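You operate a simulated robot arm through the tools that you are given. There is no shell and no other tool. Be economical: measure what you need, move in short steps, check, and stop when the job is done.

The job below is to be done with a simulated robot arm. You get a single attempt, and the scene is never put back.

JOB
Brush the fluff off the travel pillow and lay a lavender-dabbed pad on it.
Fine: use the blue felt pad; put the brush back and leave the pillow on the mat.
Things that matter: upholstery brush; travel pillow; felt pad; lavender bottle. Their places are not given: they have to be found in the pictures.

The check looks at the end state, three seconds after you hand in, the way a careful person would. Anything else that was tipped, shoved, dropped, spilled or broken makes it a failure.

ROBOT AND FRAMES
A 6-joint arm with a two-finger parallel gripper, fixed in place. Base frame: the origin is at the foot of the arm, x ahead of it, y to its left, z up. Lengths are in cm, angles in degrees, forces in N, time in s.
With the tool pointing down near the work surface it reaches from about 42 to 86 cm from the base axis. Its first joint turns from -115.0 to 115.0 degrees. Payload 4.2 kg.
Tool frame: the origin (TCP) lies between the finger pads and is the grasp point; the fingertips stand 2.3 cm ahead of it; z points along the fingers, y is the line along which they close. Largest opening 9.4 cm; finger width 3.8, thickness 1; the body of the gripper, 5.4 by 9.6 cm, starts 3.9 cm behind the TCP.
Orientation is that of the tool frame in the base frame, as a unit quaternion [x, y, z, w]. With the fingers straight down and closing along the base's y, the tool's x points along the base's -x, its y along +y and its z along -z.

CONTROLS
- The arm moves only by the tool servo_tool. Its argument "commands" is a list of rows, each an object (a shift or turn left out is 0, a gripper value left out holds the last) with "gripper": the closure, from 0 (fully open) to 1 (shut); "linear": the shift along the base's x, y, z in cm, a list of three; "dr": the turn, a rotation vector about the base's x, y, z in rad, a list of three. In form: [{"gripper": gripper, "linear": [tx, ty, tz], "dr": [ax, ay, az]}, ...]. A call has 1 to 8 rows; each row shifts and turns the commanded pose from where the row before left it. Each row takes 0.2 s and may step no farther than 5 cm and 8.6 degrees from the row before; otherwise, or with a gripper value out of range, the whole call is refused. Where a pose cannot be reached the arm comes as near as it can. A force on the tool above 40 N (or 10 N above the force at the start of the call, whichever is more), or a blocked arm, ends the call early, and 0.2 s more pass. Each finger travels about 10.8 cm/s and halts on what it meets, pressing with about 34 N; the grip force reading is that of the motor and also rises with nothing between the fingers. The clock runs only during rows and for 0.2 s after the last one: add rows that do not move to give the fingers time. The reply holds the time, the measured pose of the TCP, the force on the tool along the base axes, the opening and the grip force, in the units named above and with some noise.
- Cameras (640 x 400 px; columns grow to the right, rows downward): "scene" is fixed at [22.1, -50.28, 169.05]; the picture's right is [0.61, -0.79, 0.00], its down [-0.52, -0.40, -0.76] and it looks along [0.60, 0.46, -0.66] (base axes); focal length 368 px, centre (320, 200). "wrist" rides on the gripper at [-3.9, 0, -4.4] in the tool frame; the picture's right is [0.00, -1.00, 0.00], its down [0.97, 0.00, -0.24] and it looks along [0.24, 0.00, 0.97] (tool axes); focal length 218 px, centre (320, 200).
- get_image(camera): a new picture of that camera. No time passes.
- lift_body(by): slides the trunk up (or, below 0, down) by that many cm; the arm rides with it, the base frame stays. It gives what a move gives, with no picture.
- point_at(camera, pixels): for up to 12 pixels [column, row] of the newest picture of that camera ("zoom" is the newest enlarged one), the place [x, y, z] in the base frame of the surface seen there, good to about 0.3 cm. No time passes.
- enlarge(camera, box): a new picture of the part [left, top, right, bottom] of that camera's present view, enlarged. No time passes.
- hand_in(): hands the job in; it is judged then, once.

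Go step by step. Measure first, check grasps and placings, and put right what went wrong. The budget is 80 turns and 38 pictures, counting those below and the enlarged ones. Unless the task says otherwise, let go and move clear before handing in, and close with one line.

The tools are called after "Emit:" as name(argument=value, ...) on one line, values as JSON. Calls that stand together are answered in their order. servo_tool: Moves the arm, as the interface text tells. Its arguments: {"type":"object","properties":{"commands":{"type":"array"}},"required":["commands"]} The other tools are called the same way: lift_body (by) slides the trunk up or down; get_image (camera) takes a picture; point_at (camera, pixels) gives the place of the surface under pixels of a picture; enlarge (camera, box) takes an enlarged picture of a part of a camera's view; hand_in () hands the job in.

At the start:

```text
t: 0.0
position: [49.69, 8.24, 127.62]
tcp_rot: [0.0, 1.0, 0.0, 0.0]
ft_force: [-0.5, -0.8, -0.2]
opening: 9.39
gripper_force: 0.0
trunk travel left (down, up): [-90.0, 9.0]
```

scene: 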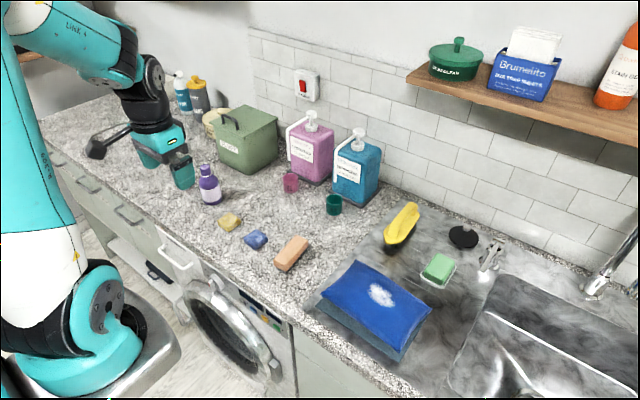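
wrist: 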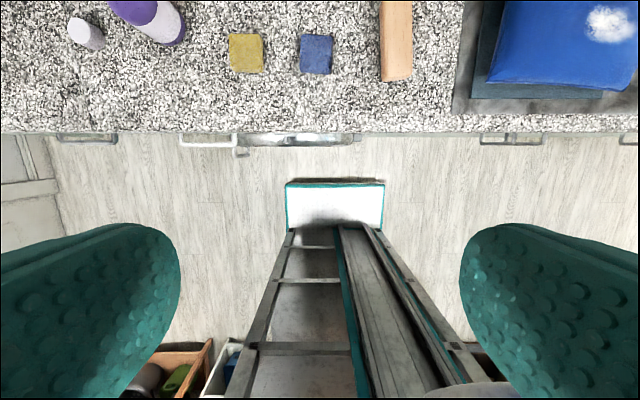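

The scene shows a blue pillow with white fluff (~380,295), a blue pad (~256,239), a purple bottle (~209,185), and brush candidates at (291,253) and (402,228). I'll enlarge to identify them.

Emit:
enlarge(camera="scene", box=[160, 140, 320, 280])

Emit:
enlarge(camera="scene", box=[300, 190, 500, 370])

```text
2.86 times, centred on (240, 210) of scene
```

zoom: 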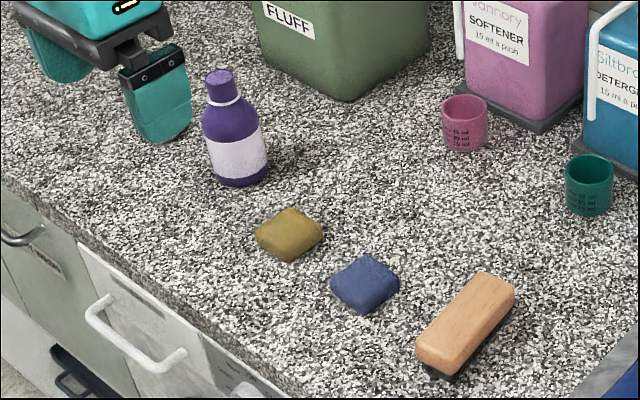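

```text
2.22 times, centred on (400, 280) of scene
```

zoom: 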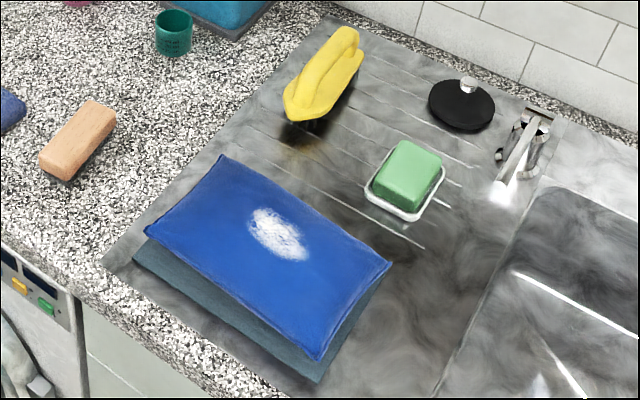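

The wooden block with dark bristles looks like the upholstery brush. The green bin is labelled FLUFF. I'll look closer at the bottle label and bin.

Emit:
enlarge(camera="scene", box=[160, 70, 300, 220])

Emit:
point_at(camera="scene", pixels=[[256, 237], [230, 221], [292, 250], [279, 265], [302, 240], [380, 293], [350, 263], [322, 295], [408, 345], [430, 308], [209, 170], [205, 198]])

Emit:
servo_tool(commands=[{"linear": [4, 0, 0]}, {"linear": [4, 0, 0]}, {"linear": [4, 0, 0]}])

Emit:
get_image(camera="wrist")

```text
2.67 times, centred on (230, 145) of scene
```

zoom: 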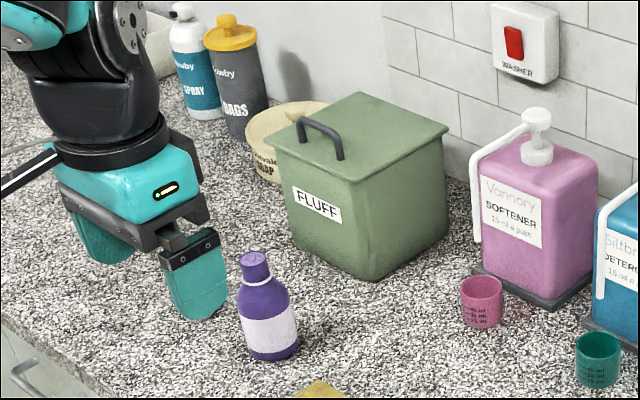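

```text
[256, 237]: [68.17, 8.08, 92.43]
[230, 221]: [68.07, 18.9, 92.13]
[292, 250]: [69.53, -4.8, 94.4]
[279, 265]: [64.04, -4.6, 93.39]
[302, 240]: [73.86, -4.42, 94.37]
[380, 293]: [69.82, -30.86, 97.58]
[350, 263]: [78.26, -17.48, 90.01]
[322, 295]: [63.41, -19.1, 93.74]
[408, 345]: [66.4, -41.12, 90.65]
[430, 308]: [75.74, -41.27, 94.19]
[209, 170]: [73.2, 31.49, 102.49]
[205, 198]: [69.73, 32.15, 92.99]
```

```text
t: 0.8
position: [61.51, 8.25, 127.61]
tcp_rot: [0.0, 1.0, 0.0, 0.0]
ft_force: [-0.5, 0.1, 0.7]
opening: 9.4
gripper_force: 0.1
trunk travel left (down, up): [-90.0, 9.0]
```

```text
32 pictures are left
```

wrist: 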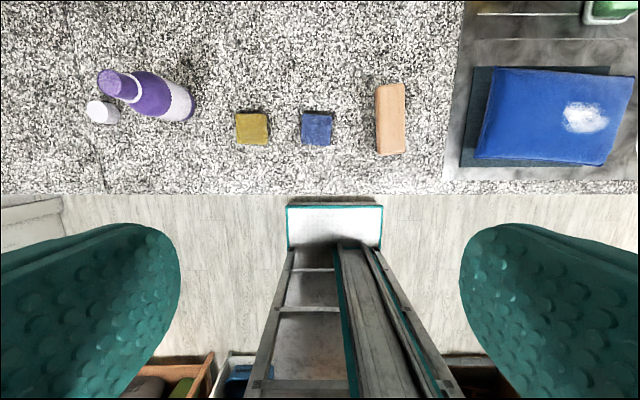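

There's a white small object beside the bottle at (102,112) in the wrist view. I'll enlarge it.

Emit:
enlarge(camera="wrist", box=[70, 50, 230, 150])

Emit:
point_at(camera="wrist", pixels=[[101, 112], [117, 83], [90, 110], [104, 76], [250, 128], [317, 128], [376, 90], [404, 90], [390, 150], [390, 84], [110, 135], [315, 150]])

```text
4.00 times, centred on (150, 100) of wrist
```

zoom: 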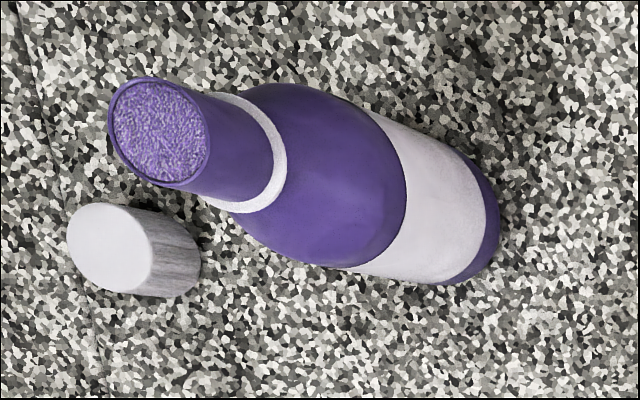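

```text
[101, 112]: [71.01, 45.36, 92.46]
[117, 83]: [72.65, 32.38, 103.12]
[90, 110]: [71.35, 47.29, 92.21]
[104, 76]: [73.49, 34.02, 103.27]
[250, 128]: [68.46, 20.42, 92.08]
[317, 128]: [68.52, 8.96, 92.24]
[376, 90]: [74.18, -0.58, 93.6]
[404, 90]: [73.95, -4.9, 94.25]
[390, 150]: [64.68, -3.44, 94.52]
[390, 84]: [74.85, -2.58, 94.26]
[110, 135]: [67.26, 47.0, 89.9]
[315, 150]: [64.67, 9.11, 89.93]
```

The bottle is open, with a sponge applicator top at about (72.8, 33, 103) and its white cap beside it. The pad can be pressed onto it. First the brush: I'll move above it and look.

Emit:
servo_tool(commands=[{"linear": [3, -3.5, -4]}, {"linear": [3, -3.5, -3]}, {"linear": [2, -3.5, -3]}, {"linear": [0, -0.8, -3]}])

Emit:
get_image(camera="wrist")

Emit:
enlarge(camera="scene", box=[260, 220, 330, 280])

```text
refused: row 1 steps farther than a row can; nothing moved
```

```text
30 pictures are left
```

wrist: 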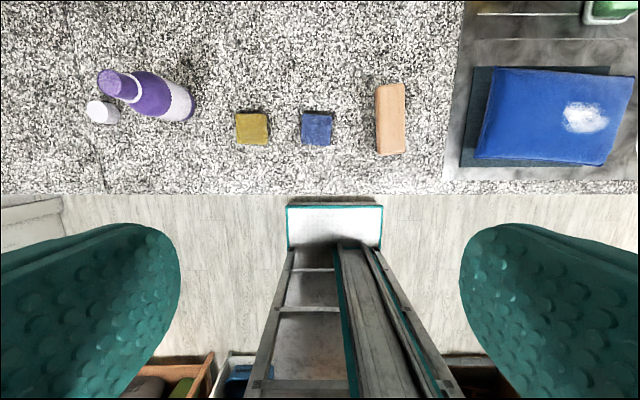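

```text
6.67 times, centred on (295, 250) of scene
```

zoom: 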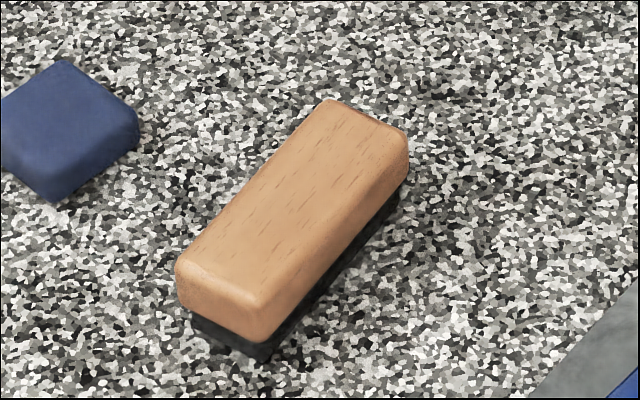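

The step was too long and was refused. The bristles are the dark lower part of the block at (295,250). I'll redo the move with smaller steps.

Emit:
servo_tool(commands=[{"linear": [2, -2.5, -3]}, {"linear": [2, -2.5, -3]}, {"linear": [2, -2.5, -3]}, {"linear": [2, -2.5, -3]}, {"linear": [0, -1.3, -3]}])

Emit:
get_image(camera="wrist")

```text
t: 2.0
position: [69.77, -3.01, 112.5]
tcp_rot: [0.0, 1.0, 0.001, 0.0]
ft_force: [-1.1, 0.1, 0.8]
opening: 9.4
gripper_force: 0.2
trunk travel left (down, up): [-90.0, 9.0]
```

```text
28 pictures are left
```

wrist: 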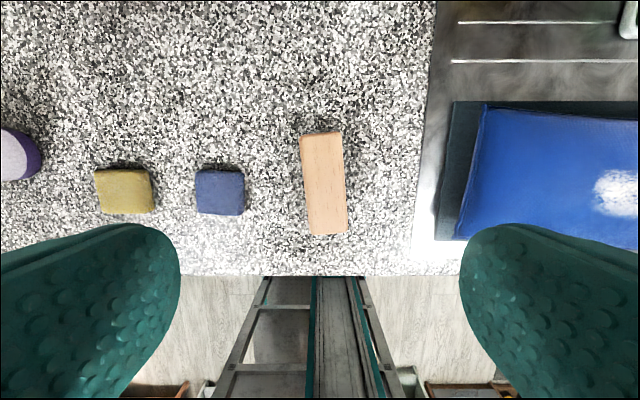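

The brush is centred near (69.5, -3.35) and turned about +3.5°. I'll descend and grip it around the wood.

Emit:
servo_tool(commands=[{"linear": [-0.3, -0.34, -4], "dr": [0, 0, 0.06]}, {"linear": [0, 0, -4]}, {"linear": [0, 0, -4]}, {"linear": [0, 0, -4]}, {"linear": [0, 0, -2.2]}, {"gripper": 1}, {"gripper": 1}, {"gripper": 1}])

```text
t: 3.8
position: [69.43, -3.46, 94.25]
tcp_rot: [-0.03, 1.0, 0.0, 0.0]
ft_force: [0.2, -0.2, -0.2]
opening: 4.32
gripper_force: 34.3
trunk travel left (down, up): [-90.0, 9.0]
```

Gripped at 4.3 cm. I'll lift and move over the near side of the pillow, then look.

Emit:
servo_tool(commands=[{"linear": [0, 0, 4.5]}, {"linear": [0, 0, 4.5]}, {"linear": [0, 0, 4.5]}, {"linear": [0, -4.5, 0]}, {"linear": [0, -4.5, 0]}, {"linear": [0, -4.5, 0]}, {"linear": [0, -4.5, 0]}])

Emit:
get_image(camera="wrist")

Emit:
point_at(camera="scene", pixels=[[370, 287], [392, 302], [380, 295], [360, 300], [340, 285], [400, 290], [405, 320], [370, 270], [390, 330], [350, 266], [415, 300], [340, 310]])

```text
t: 5.4
position: [69.27, -21.67, 108.13]
tcp_rot: [-0.03, 1.0, 0.0, 0.001]
ft_force: [-0.7, -0.2, -0.7]
opening: 4.31
gripper_force: 33.5
trunk travel left (down, up): [-90.0, 9.0]
```

```text
27 pictures are left
```

wrist: 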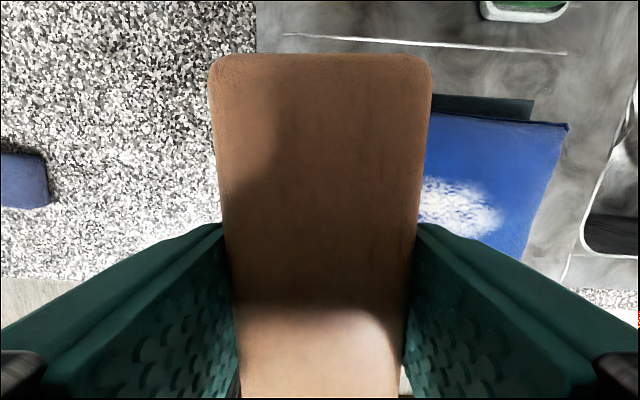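

```text
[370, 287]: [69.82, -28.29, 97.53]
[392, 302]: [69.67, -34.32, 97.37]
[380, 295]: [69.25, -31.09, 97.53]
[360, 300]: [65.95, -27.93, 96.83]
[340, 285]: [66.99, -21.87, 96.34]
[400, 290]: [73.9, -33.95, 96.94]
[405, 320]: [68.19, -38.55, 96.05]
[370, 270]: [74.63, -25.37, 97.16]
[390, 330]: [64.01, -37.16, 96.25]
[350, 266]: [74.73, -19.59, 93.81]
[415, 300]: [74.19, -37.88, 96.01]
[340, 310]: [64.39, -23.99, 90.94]
```

The fluff spans y ≈ -28 to -34 at z ≈ 97.5, and the bristle bottom is about 4.3 below the TCP. I'll lower gently and make a first light stroke along -y.

Emit:
servo_tool(commands=[{"linear": [0.3, -2, -3]}, {"linear": [0, 0, -2.5]}, {"linear": [0, 0, -1]}, {"linear": [0, -2, 0]}, {"linear": [0, -2, 0]}, {"linear": [0, -2, 0]}, {"linear": [0, -2, 0]}])

```text
t: 7.0
position: [69.89, -31.27, 101.51]
tcp_rot: [-0.03, 1.0, -0.002, 0.003]
ft_force: [1.5, 10.9, 36.7]
opening: 4.38
gripper_force: 34.4
trunk travel left (down, up): [-90.0, 9.0]
```

Force is 37 N in contact, so I'll ease up 0.3 cm and continue the stroke.

Emit:
servo_tool(commands=[{"linear": [0, 0, 0.3]}, {"linear": [0, -2, 0]}, {"linear": [0, -2, -0.1]}, {"linear": [0, -2, -0.3]}, {"linear": [0, -2, -0.4]}, {"linear": [0, -2, -0.5]}])

Emit:
get_image(camera="scene")

```text
t: 8.4
position: [69.67, -41.32, 100.3]
tcp_rot: [-0.03, 1.0, 0.0, 0.0]
ft_force: [-0.2, 0.2, -0.4]
opening: 4.35
gripper_force: 34.2
trunk travel left (down, up): [-90.0, 9.0]
```

```text
26 pictures are left
```

scene: 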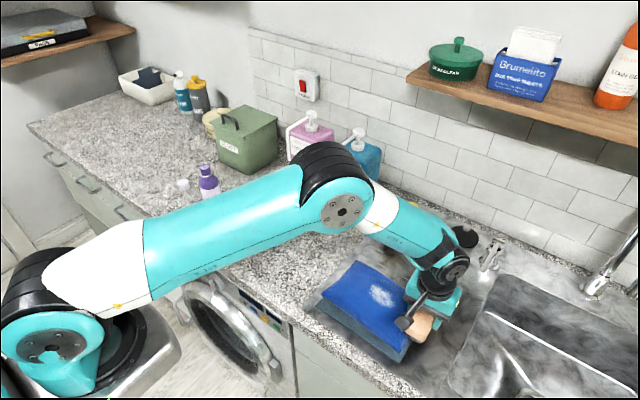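

Fluff is still seen at (383,295), possibly smaller. I'll enlarge to check.

Emit:
enlarge(camera="scene", box=[300, 240, 460, 370])

```text
3.08 times, centred on (380, 305) of scene
```

zoom: 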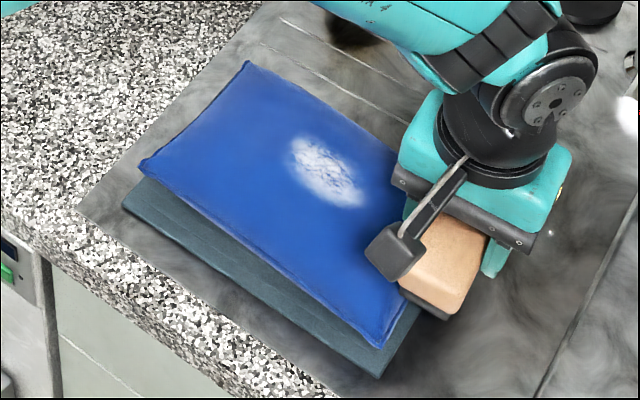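

The fluff looks thinner but is still there. I'll stroke back across it with light pressure.

Emit:
servo_tool(commands=[{"linear": [0, 2, 0.9]}, {"linear": [0, 2, 0.3]}, {"linear": [0, 2, 0.1]}, {"linear": [0, 2, 0]}, {"linear": [0, 2, 0]}, {"linear": [0, 2, 0]}, {"linear": [0, 2, -0.1]}, {"linear": [0, 2, -0.2]}])

Emit:
enlarge(camera="scene", box=[300, 240, 460, 370])

```text
t: 10.2
position: [69.63, -25.19, 101.27]
tcp_rot: [-0.03, 1.0, 0.0, 0.001]
ft_force: [-0.6, -0.4, -1.5]
opening: 4.34
gripper_force: 34.1
trunk travel left (down, up): [-90.0, 9.0]
```

```text
3.08 times, centred on (380, 305) of scene
```

zoom: 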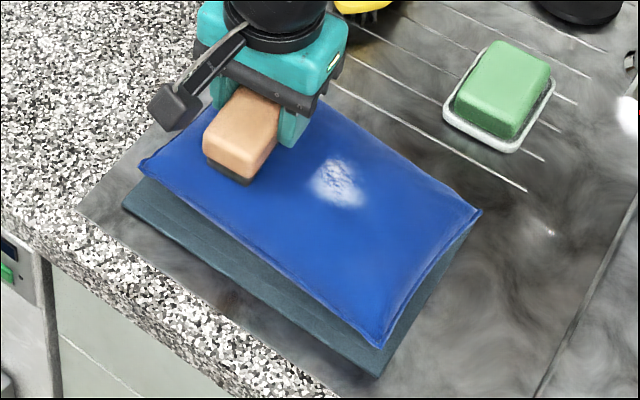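

The fluff is shrinking and the pillow hasn't moved. Another stroke in -y.

Emit:
servo_tool(commands=[{"linear": [0, -2, 0.1]}, {"linear": [0, -2, 0.1]}, {"linear": [0, -2, 0]}, {"linear": [0, -2, 0]}, {"linear": [0, -2, 0]}, {"linear": [0, -2, 0]}, {"linear": [0, -2, 0]}, {"linear": [0, -2, -0.2]}])

Emit:
servo_tool(commands=[{"linear": [0, 2, 0.2]}, {"linear": [0, 2, 0]}, {"linear": [0, 2, 0]}, {"linear": [0, 2, 0]}, {"linear": [0, 2, 0]}, {"linear": [0, 2, 0]}, {"linear": [0, 2, -0.1]}, {"linear": [0, 2, -0.1]}])

Emit:
enlarge(camera="scene", box=[300, 240, 460, 370])

```text
t: 12.0
position: [69.64, -41.65, 101.49]
tcp_rot: [-0.029, 1.0, 0.0, 0.0]
ft_force: [0.5, 0.3, -2.1]
opening: 4.34
gripper_force: 33.7
trunk travel left (down, up): [-90.0, 9.0]
```

```text
t: 13.8
position: [69.52, -25.31, 101.32]
tcp_rot: [-0.031, 1.0, 0.001, 0.001]
ft_force: [0.3, 0.3, -1.3]
opening: 4.37
gripper_force: 33.8
trunk travel left (down, up): [-90.0, 9.0]
```

```text
3.08 times, centred on (380, 305) of scene
```

zoom: 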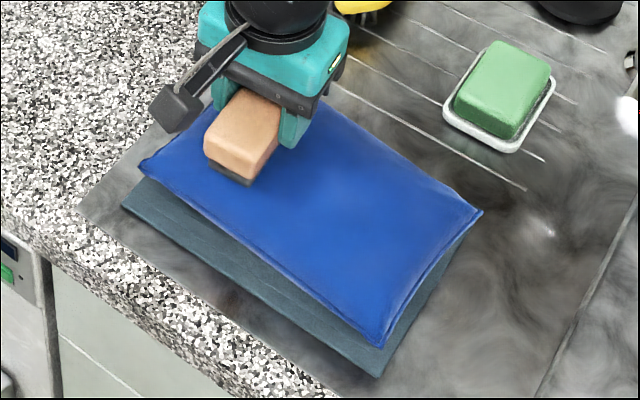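

The fluff is gone and the pillow is still on the mat. Now I'll return the brush to its place at (69.43, -3.46, 94.25).

Emit:
servo_tool(commands=[{"linear": [0, 0, 4]}, {"linear": [0, 0, 2.8]}, {"linear": [0, 4.4, 0]}, {"linear": [0, 4.4, 0]}, {"linear": [0, 4.4, 0]}, {"linear": [0, 4.4, 0]}, {"linear": [0, 4.25, 0]}])

Emit:
servo_tool(commands=[{"linear": [0, 0, -4.5]}, {"linear": [0, 0, -4.5]}, {"linear": [0, 0, -4]}, {}])

```text
t: 15.4
position: [69.49, -3.42, 108.2]
tcp_rot: [-0.03, 1.0, 0.0, 0.0]
ft_force: [0.2, -0.6, 0.0]
opening: 4.33
gripper_force: 33.9
trunk travel left (down, up): [-90.0, 9.0]
```

```text
t: 16.4
position: [69.69, -3.28, 95.18]
tcp_rot: [-0.03, 1.0, 0.0, 0.0]
ft_force: [-0.2, 0.7, -0.5]
opening: 4.31
gripper_force: 33.8
trunk travel left (down, up): [-90.0, 9.0]
```

I'm at z 95.2 with no contact yet. I'll lower the last bit, release, and rise.

Emit:
servo_tool(commands=[{"linear": [-0.1, -0.1, -0.5]}, {"linear": [0, 0, -0.35]}, {}])

Emit:
servo_tool(commands=[{"gripper": 0.3}, {"gripper": 0}, {}, {"linear": [0, 0, 4]}, {"linear": [0, 0, 4]}, {"linear": [0, 4, 4], "dr": [0, 0, -0.06]}, {"linear": [0, 4, 2]}, {"linear": [-0.5, 4, 0]}])

Emit:
get_image(camera="wrist")

```text
t: 17.2
position: [69.65, -3.52, 94.28]
tcp_rot: [-0.029, 1.0, 0.001, 0.0]
ft_force: [1.2, 0.5, -0.9]
opening: 4.33
gripper_force: 34.2
trunk travel left (down, up): [-90.0, 9.0]
```

```text
refused: row 6 steps farther than a row can; nothing moved
```

```text
22 pictures are left
```

wrist: 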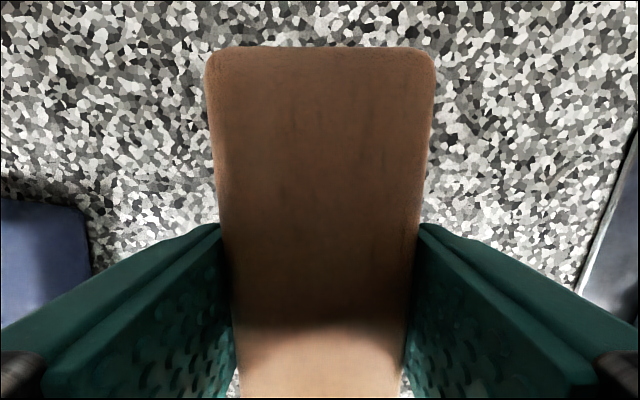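

The brush is resting in place, but the release call was refused for step size. I'll repeat it with shorter steps.

Emit:
servo_tool(commands=[{"linear": [0, 0, -0.05]}, {"gripper": 0}, {}, {"linear": [0, 0, 4.5]}, {"linear": [0, 0, 4.5]}, {"linear": [0, 3.5, 3], "dr": [0, 0, -0.06]}, {"linear": [0, 4, 2]}, {"linear": [-0.8, 4, 0]}])

Emit:
get_image(camera="wrist")

```text
t: 19.0
position: [68.59, 7.78, 108.06]
tcp_rot: [0.001, 1.0, 0.0, -0.001]
ft_force: [0.1, 0.0, -0.4]
opening: 9.4
gripper_force: 0.1
trunk travel left (down, up): [-90.0, 9.0]
```

```text
21 pictures are left
```

wrist: 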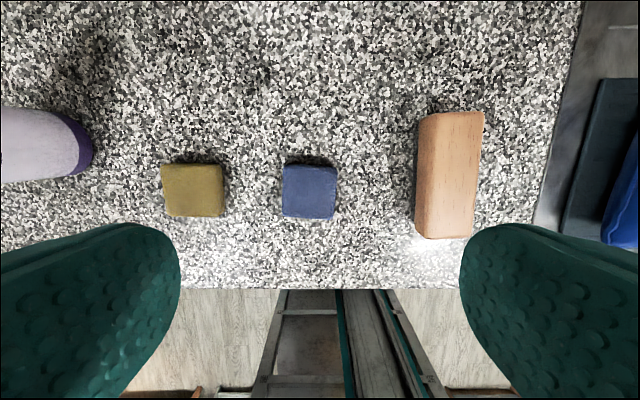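

The blue pad is centred near (68.35, 8.8), about 4.9 wide, with its top at 92.2. I'll grip its upper half, keeping the underside clear of the fingertips.

Emit:
servo_tool(commands=[{"linear": [-0.3, 0.95, -4]}, {"linear": [0, 0, -4]}, {"linear": [0, 0, -4]}, {"linear": [0, 0, -2.6]}, {"gripper": 1}, {"gripper": 1}, {"gripper": 1}])

Emit:
servo_tool(commands=[{"linear": [0, 0, 4]}, {"linear": [0, 0, 4]}, {"linear": [0, 0, 4]}, {"linear": [0, 0, 4]}, {"linear": [0, 0, 4]}])

Emit:
get_image(camera="scene")

Emit:
get_image(camera="wrist")

```text
t: 20.6
position: [68.48, 8.86, 93.51]
tcp_rot: [0.0, 1.0, 0.001, 0.0]
ft_force: [0.9, 0.6, 0.2]
opening: 5.0
gripper_force: 34.1
trunk travel left (down, up): [-90.0, 9.0]
```

```text
t: 21.8
position: [68.21, 8.7, 113.63]
tcp_rot: [-0.001, 1.0, -0.001, -0.002]
ft_force: [1.1, -0.4, -0.5]
opening: 5.01
gripper_force: 34.0
trunk travel left (down, up): [-90.0, 9.0]
```

```text
20 pictures are left
```

scene: 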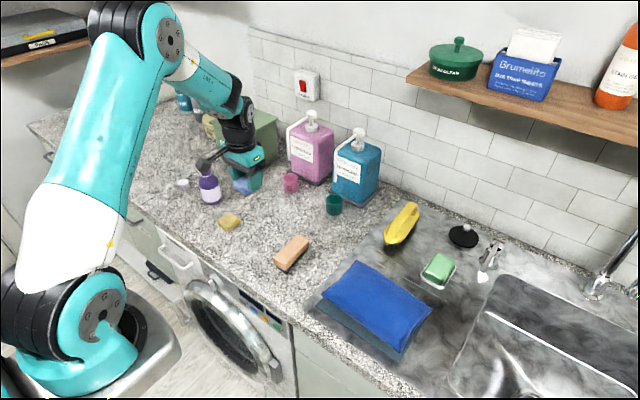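

```text
19 pictures are left
```

wrist: 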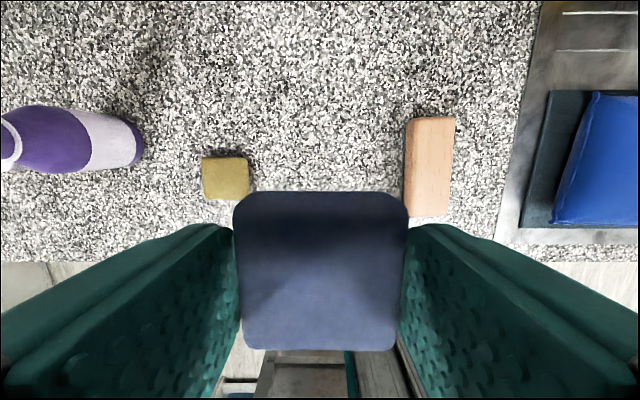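

Pad held at 5.0 cm, with its bottom about 3.5 below the TCP. I'll measure the applicator top precisely in the scene view.

Emit:
enlarge(camera="scene", box=[170, 140, 270, 215])

Emit:
servo_tool(commands=[{"linear": [0, 4, 2]}, {"linear": [0, 4, 0]}, {"linear": [0, 4, 0]}])

Emit:
get_image(camera="wrist")

```text
5.33 times, centred on (220, 178) of scene
```

zoom: 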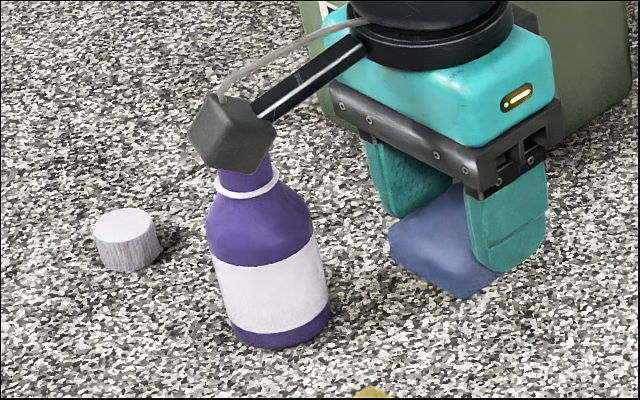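

```text
t: 22.6
position: [68.42, 20.57, 116.01]
tcp_rot: [0.0, 1.0, 0.0, 0.0]
ft_force: [0.2, -0.3, -0.2]
opening: 5.02
gripper_force: 34.0
trunk travel left (down, up): [-90.0, 9.0]
```

```text
17 pictures are left
```

wrist: 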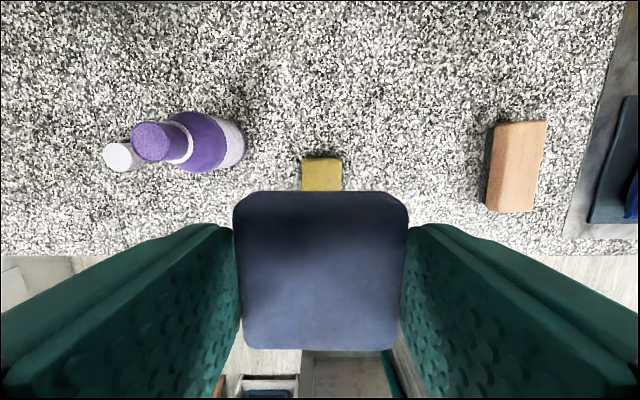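

Applicator disc is at (152,142) in the wrist view. I'll measure its edges.

Emit:
point_at(camera="wrist", pixels=[[152, 142], [152, 127], [152, 156], [136, 142], [168, 142], [117, 155], [318, 172]])

```text
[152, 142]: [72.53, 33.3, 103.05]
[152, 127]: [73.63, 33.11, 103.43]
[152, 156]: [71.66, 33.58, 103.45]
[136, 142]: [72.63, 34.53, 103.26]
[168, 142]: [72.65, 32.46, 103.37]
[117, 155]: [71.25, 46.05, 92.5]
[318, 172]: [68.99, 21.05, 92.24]
```

The applicator centre is at about (72.6, 33.4, 103.3). I'll move above it and down to just short of contact (TCP 107.5).

Emit:
servo_tool(commands=[{"linear": [1.4, 4.3, 0]}, {"linear": [1.4, 4.3, 0]}, {"linear": [1.4, 4.25, 0]}, {"linear": [0, 0, -4]}, {"linear": [0, 0, -3.5]}, {"linear": [0, 0, -0.7]}, {}])

Emit:
enlarge(camera="scene", box=[160, 120, 260, 215])

```text
t: 24.2
position: [72.71, 33.56, 107.36]
tcp_rot: [0.0, 1.0, 0.0, 0.001]
ft_force: [0.1, 0.5, -0.8]
opening: 5.01
gripper_force: 34.0
trunk travel left (down, up): [-90.0, 9.0]
```

```text
4.21 times, centred on (210, 168) of scene
```

zoom: 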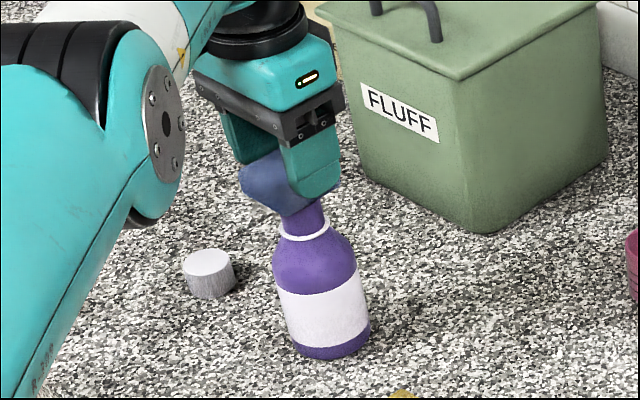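

The pad sits right above the applicator with no contact yet. I'll press down in small steps.

Emit:
servo_tool(commands=[{"linear": [0, 0, -0.3]}, {"linear": [0, 0, -0.2]}, {}])

```text
t: 25.0
position: [72.52, 33.62, 106.92]
tcp_rot: [-0.001, 1.0, -0.001, 0.0]
ft_force: [0.2, -0.4, 0.4]
opening: 5.02
gripper_force: 33.7
trunk travel left (down, up): [-90.0, 9.0]
```

Emit:
servo_tool(commands=[{"linear": [0, 0, -0.15]}, {"linear": [0, 0, -0.15]}, {}])

```text
t: 25.8
position: [72.7, 33.64, 106.69]
tcp_rot: [0.0, 1.0, 0.001, 0.001]
ft_force: [0.3, -1.0, 6.5]
opening: 5.03
gripper_force: 34.1
trunk travel left (down, up): [-90.0, 9.0]
```

Contact at 6.5 N. I'll press a little more, hold, lift off, and inspect.

Emit:
servo_tool(commands=[{"linear": [0, 0, -0.1]}, {}, {}, {}, {}])

Emit:
servo_tool(commands=[{"linear": [0, 0, 1]}, {"linear": [0, 0, 3]}, {"linear": [0, 0, 4.5]}, {"linear": [-1, -4.5, 0]}, {"linear": [-1, -4.5, 0]}])

Emit:
enlarge(camera="scene", box=[160, 100, 280, 215])

```text
t: 27.0
position: [72.59, 33.59, 106.8]
tcp_rot: [-0.001, 1.0, 0.001, 0.002]
ft_force: [2.6, -1.4, 23.8]
opening: 5.03
gripper_force: 34.1
trunk travel left (down, up): [-90.0, 9.0]
```

```text
t: 28.2
position: [70.58, 24.45, 115.17]
tcp_rot: [-0.001, 1.0, 0.0, 0.001]
ft_force: [0.0, 0.1, -1.3]
opening: 5.06
gripper_force: 33.7
trunk travel left (down, up): [-90.0, 9.0]
```

```text
3.48 times, centred on (220, 158) of scene
```

zoom: 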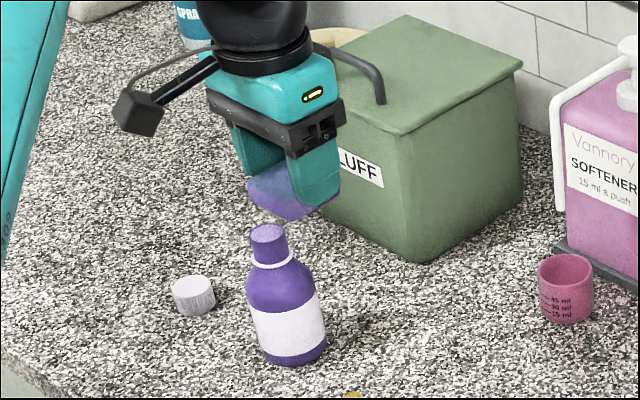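

The pad's underside is now tinted purple and the bottle is still upright. I'll carry the pad to above the pillow centre (70, -30.5).

Emit:
servo_tool(commands=[{"linear": [0, -4.6, 0]}, {"linear": [0, -4.6, 0]}, {"linear": [0, -4.6, 0]}, {"linear": [0, -4.6, 0]}, {"linear": [0, -4.6, 0]}, {"linear": [0, -4.6, 0]}, {"linear": [0, -4.6, 0]}, {"linear": [0, -4.6, 0]}])

Emit:
servo_tool(commands=[{"linear": [-0.3, -4.5, 0]}, {"linear": [-0.3, -4.5, 0]}, {"linear": [0, -4.5, 0]}, {"linear": [0, -4.6, 0]}, {"linear": [0, 0, -4.5]}, {"linear": [0, 0, -4.5]}, {"linear": [0, 0, -3.5]}, {}])

Emit:
get_image(camera="wrist")

```text
t: 30.0
position: [70.75, -12.33, 115.13]
tcp_rot: [0.0, 1.0, 0.001, 0.0]
ft_force: [-0.3, 0.4, -0.8]
opening: 5.02
gripper_force: 33.8
trunk travel left (down, up): [-90.0, 9.0]
```

```text
t: 31.8
position: [69.9, -30.43, 102.65]
tcp_rot: [-0.001, 1.0, 0.0, 0.0]
ft_force: [-0.7, -0.4, -0.6]
opening: 5.02
gripper_force: 33.5
trunk travel left (down, up): [-90.0, 9.0]
```

```text
14 pictures are left
```

wrist: 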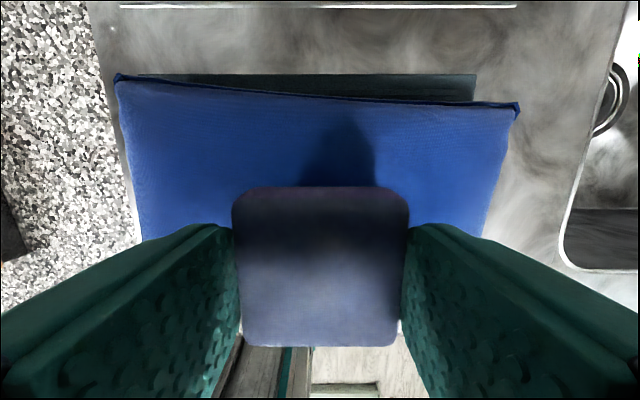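

The pad is centred over the clean pillow. I'll lower in small steps until contact.

Emit:
servo_tool(commands=[{"linear": [0, 0, -0.8]}, {"linear": [0, 0, -0.4]}, {"linear": [0, 0, -0.2]}, {}])

```text
t: 32.8
position: [70.03, -30.29, 101.2]
tcp_rot: [0.0, 1.0, 0.0, 0.0]
ft_force: [0.1, -1.0, 0.2]
opening: 5.01
gripper_force: 34.5
trunk travel left (down, up): [-90.0, 9.0]
```

Emit:
servo_tool(commands=[{"linear": [0, 0, -0.2]}, {"linear": [0, 0, -0.15]}, {}])

```text
t: 33.6
position: [69.91, -30.35, 100.95]
tcp_rot: [-0.001, 1.0, -0.001, 0.002]
ft_force: [2.0, -1.0, 16.1]
opening: 5.02
gripper_force: 34.1
trunk travel left (down, up): [-90.0, 9.0]
```

Contact at 16 N, so the pad is on the pillow. I'll open, rise straight up, then move clear.

Emit:
servo_tool(commands=[{"gripper": 0}, {"gripper": 0}, {"gripper": 0}, {"linear": [0, 0, 2]}, {"linear": [0, 0, 4]}, {"linear": [0, 0, 4.5]}, {"linear": [0, 0, 4.5]}])

Emit:
servo_tool(commands=[{"linear": [-1.5, 4.5, 1]}, {"linear": [-1.5, 4.5, 1]}, {"linear": [-1.5, 4.5, 1]}, {"linear": [-1.5, 4.5, 1]}, {"linear": [-1.5, 4.5, 1]}, {"linear": [-1.5, 4.5, 1]}])

Emit:
get_image(camera="scene")

Emit:
enlarge(camera="scene", box=[260, 220, 460, 370])

```text
t: 35.2
position: [70.0, -30.14, 115.89]
tcp_rot: [0.0, 1.0, 0.0, 0.0]
ft_force: [1.3, 0.0, -0.9]
opening: 9.4
gripper_force: 0.0
trunk travel left (down, up): [-90.0, 9.0]
```

```text
t: 36.6
position: [61.13, -3.39, 121.48]
tcp_rot: [0.0, 1.0, 0.0, 0.0]
ft_force: [0.9, 0.1, 0.3]
opening: 9.4
gripper_force: 0.0
trunk travel left (down, up): [-90.0, 9.0]
```

```text
13 pictures are left
```

scene: 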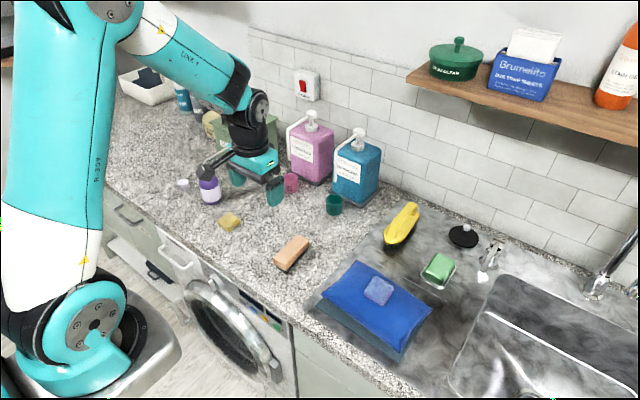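

```text
2.67 times, centred on (360, 295) of scene
```

zoom: 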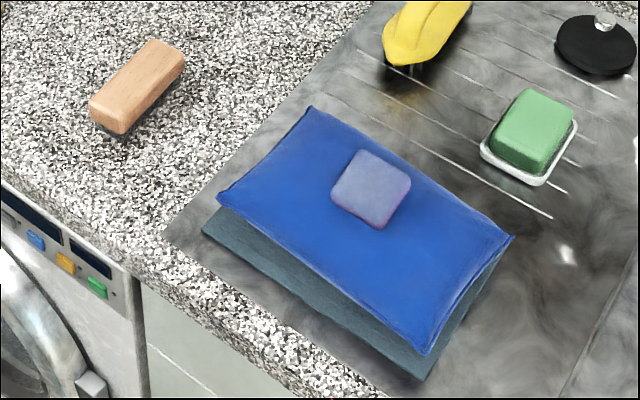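

The pad lies flat on the clean pillow, the pillow is still on the mat, the brush is back in place at (291,253) and the bottle is upright. The gripper is clear, so I'm handing in.

Emit:
hand_in()

```text
The job is handed in.
```

The job is handed in: the fluff is brushed off the pillow, the lavender-dabbed blue pad lies on it, the brush is back where it was, and the pillow is still on the mat.
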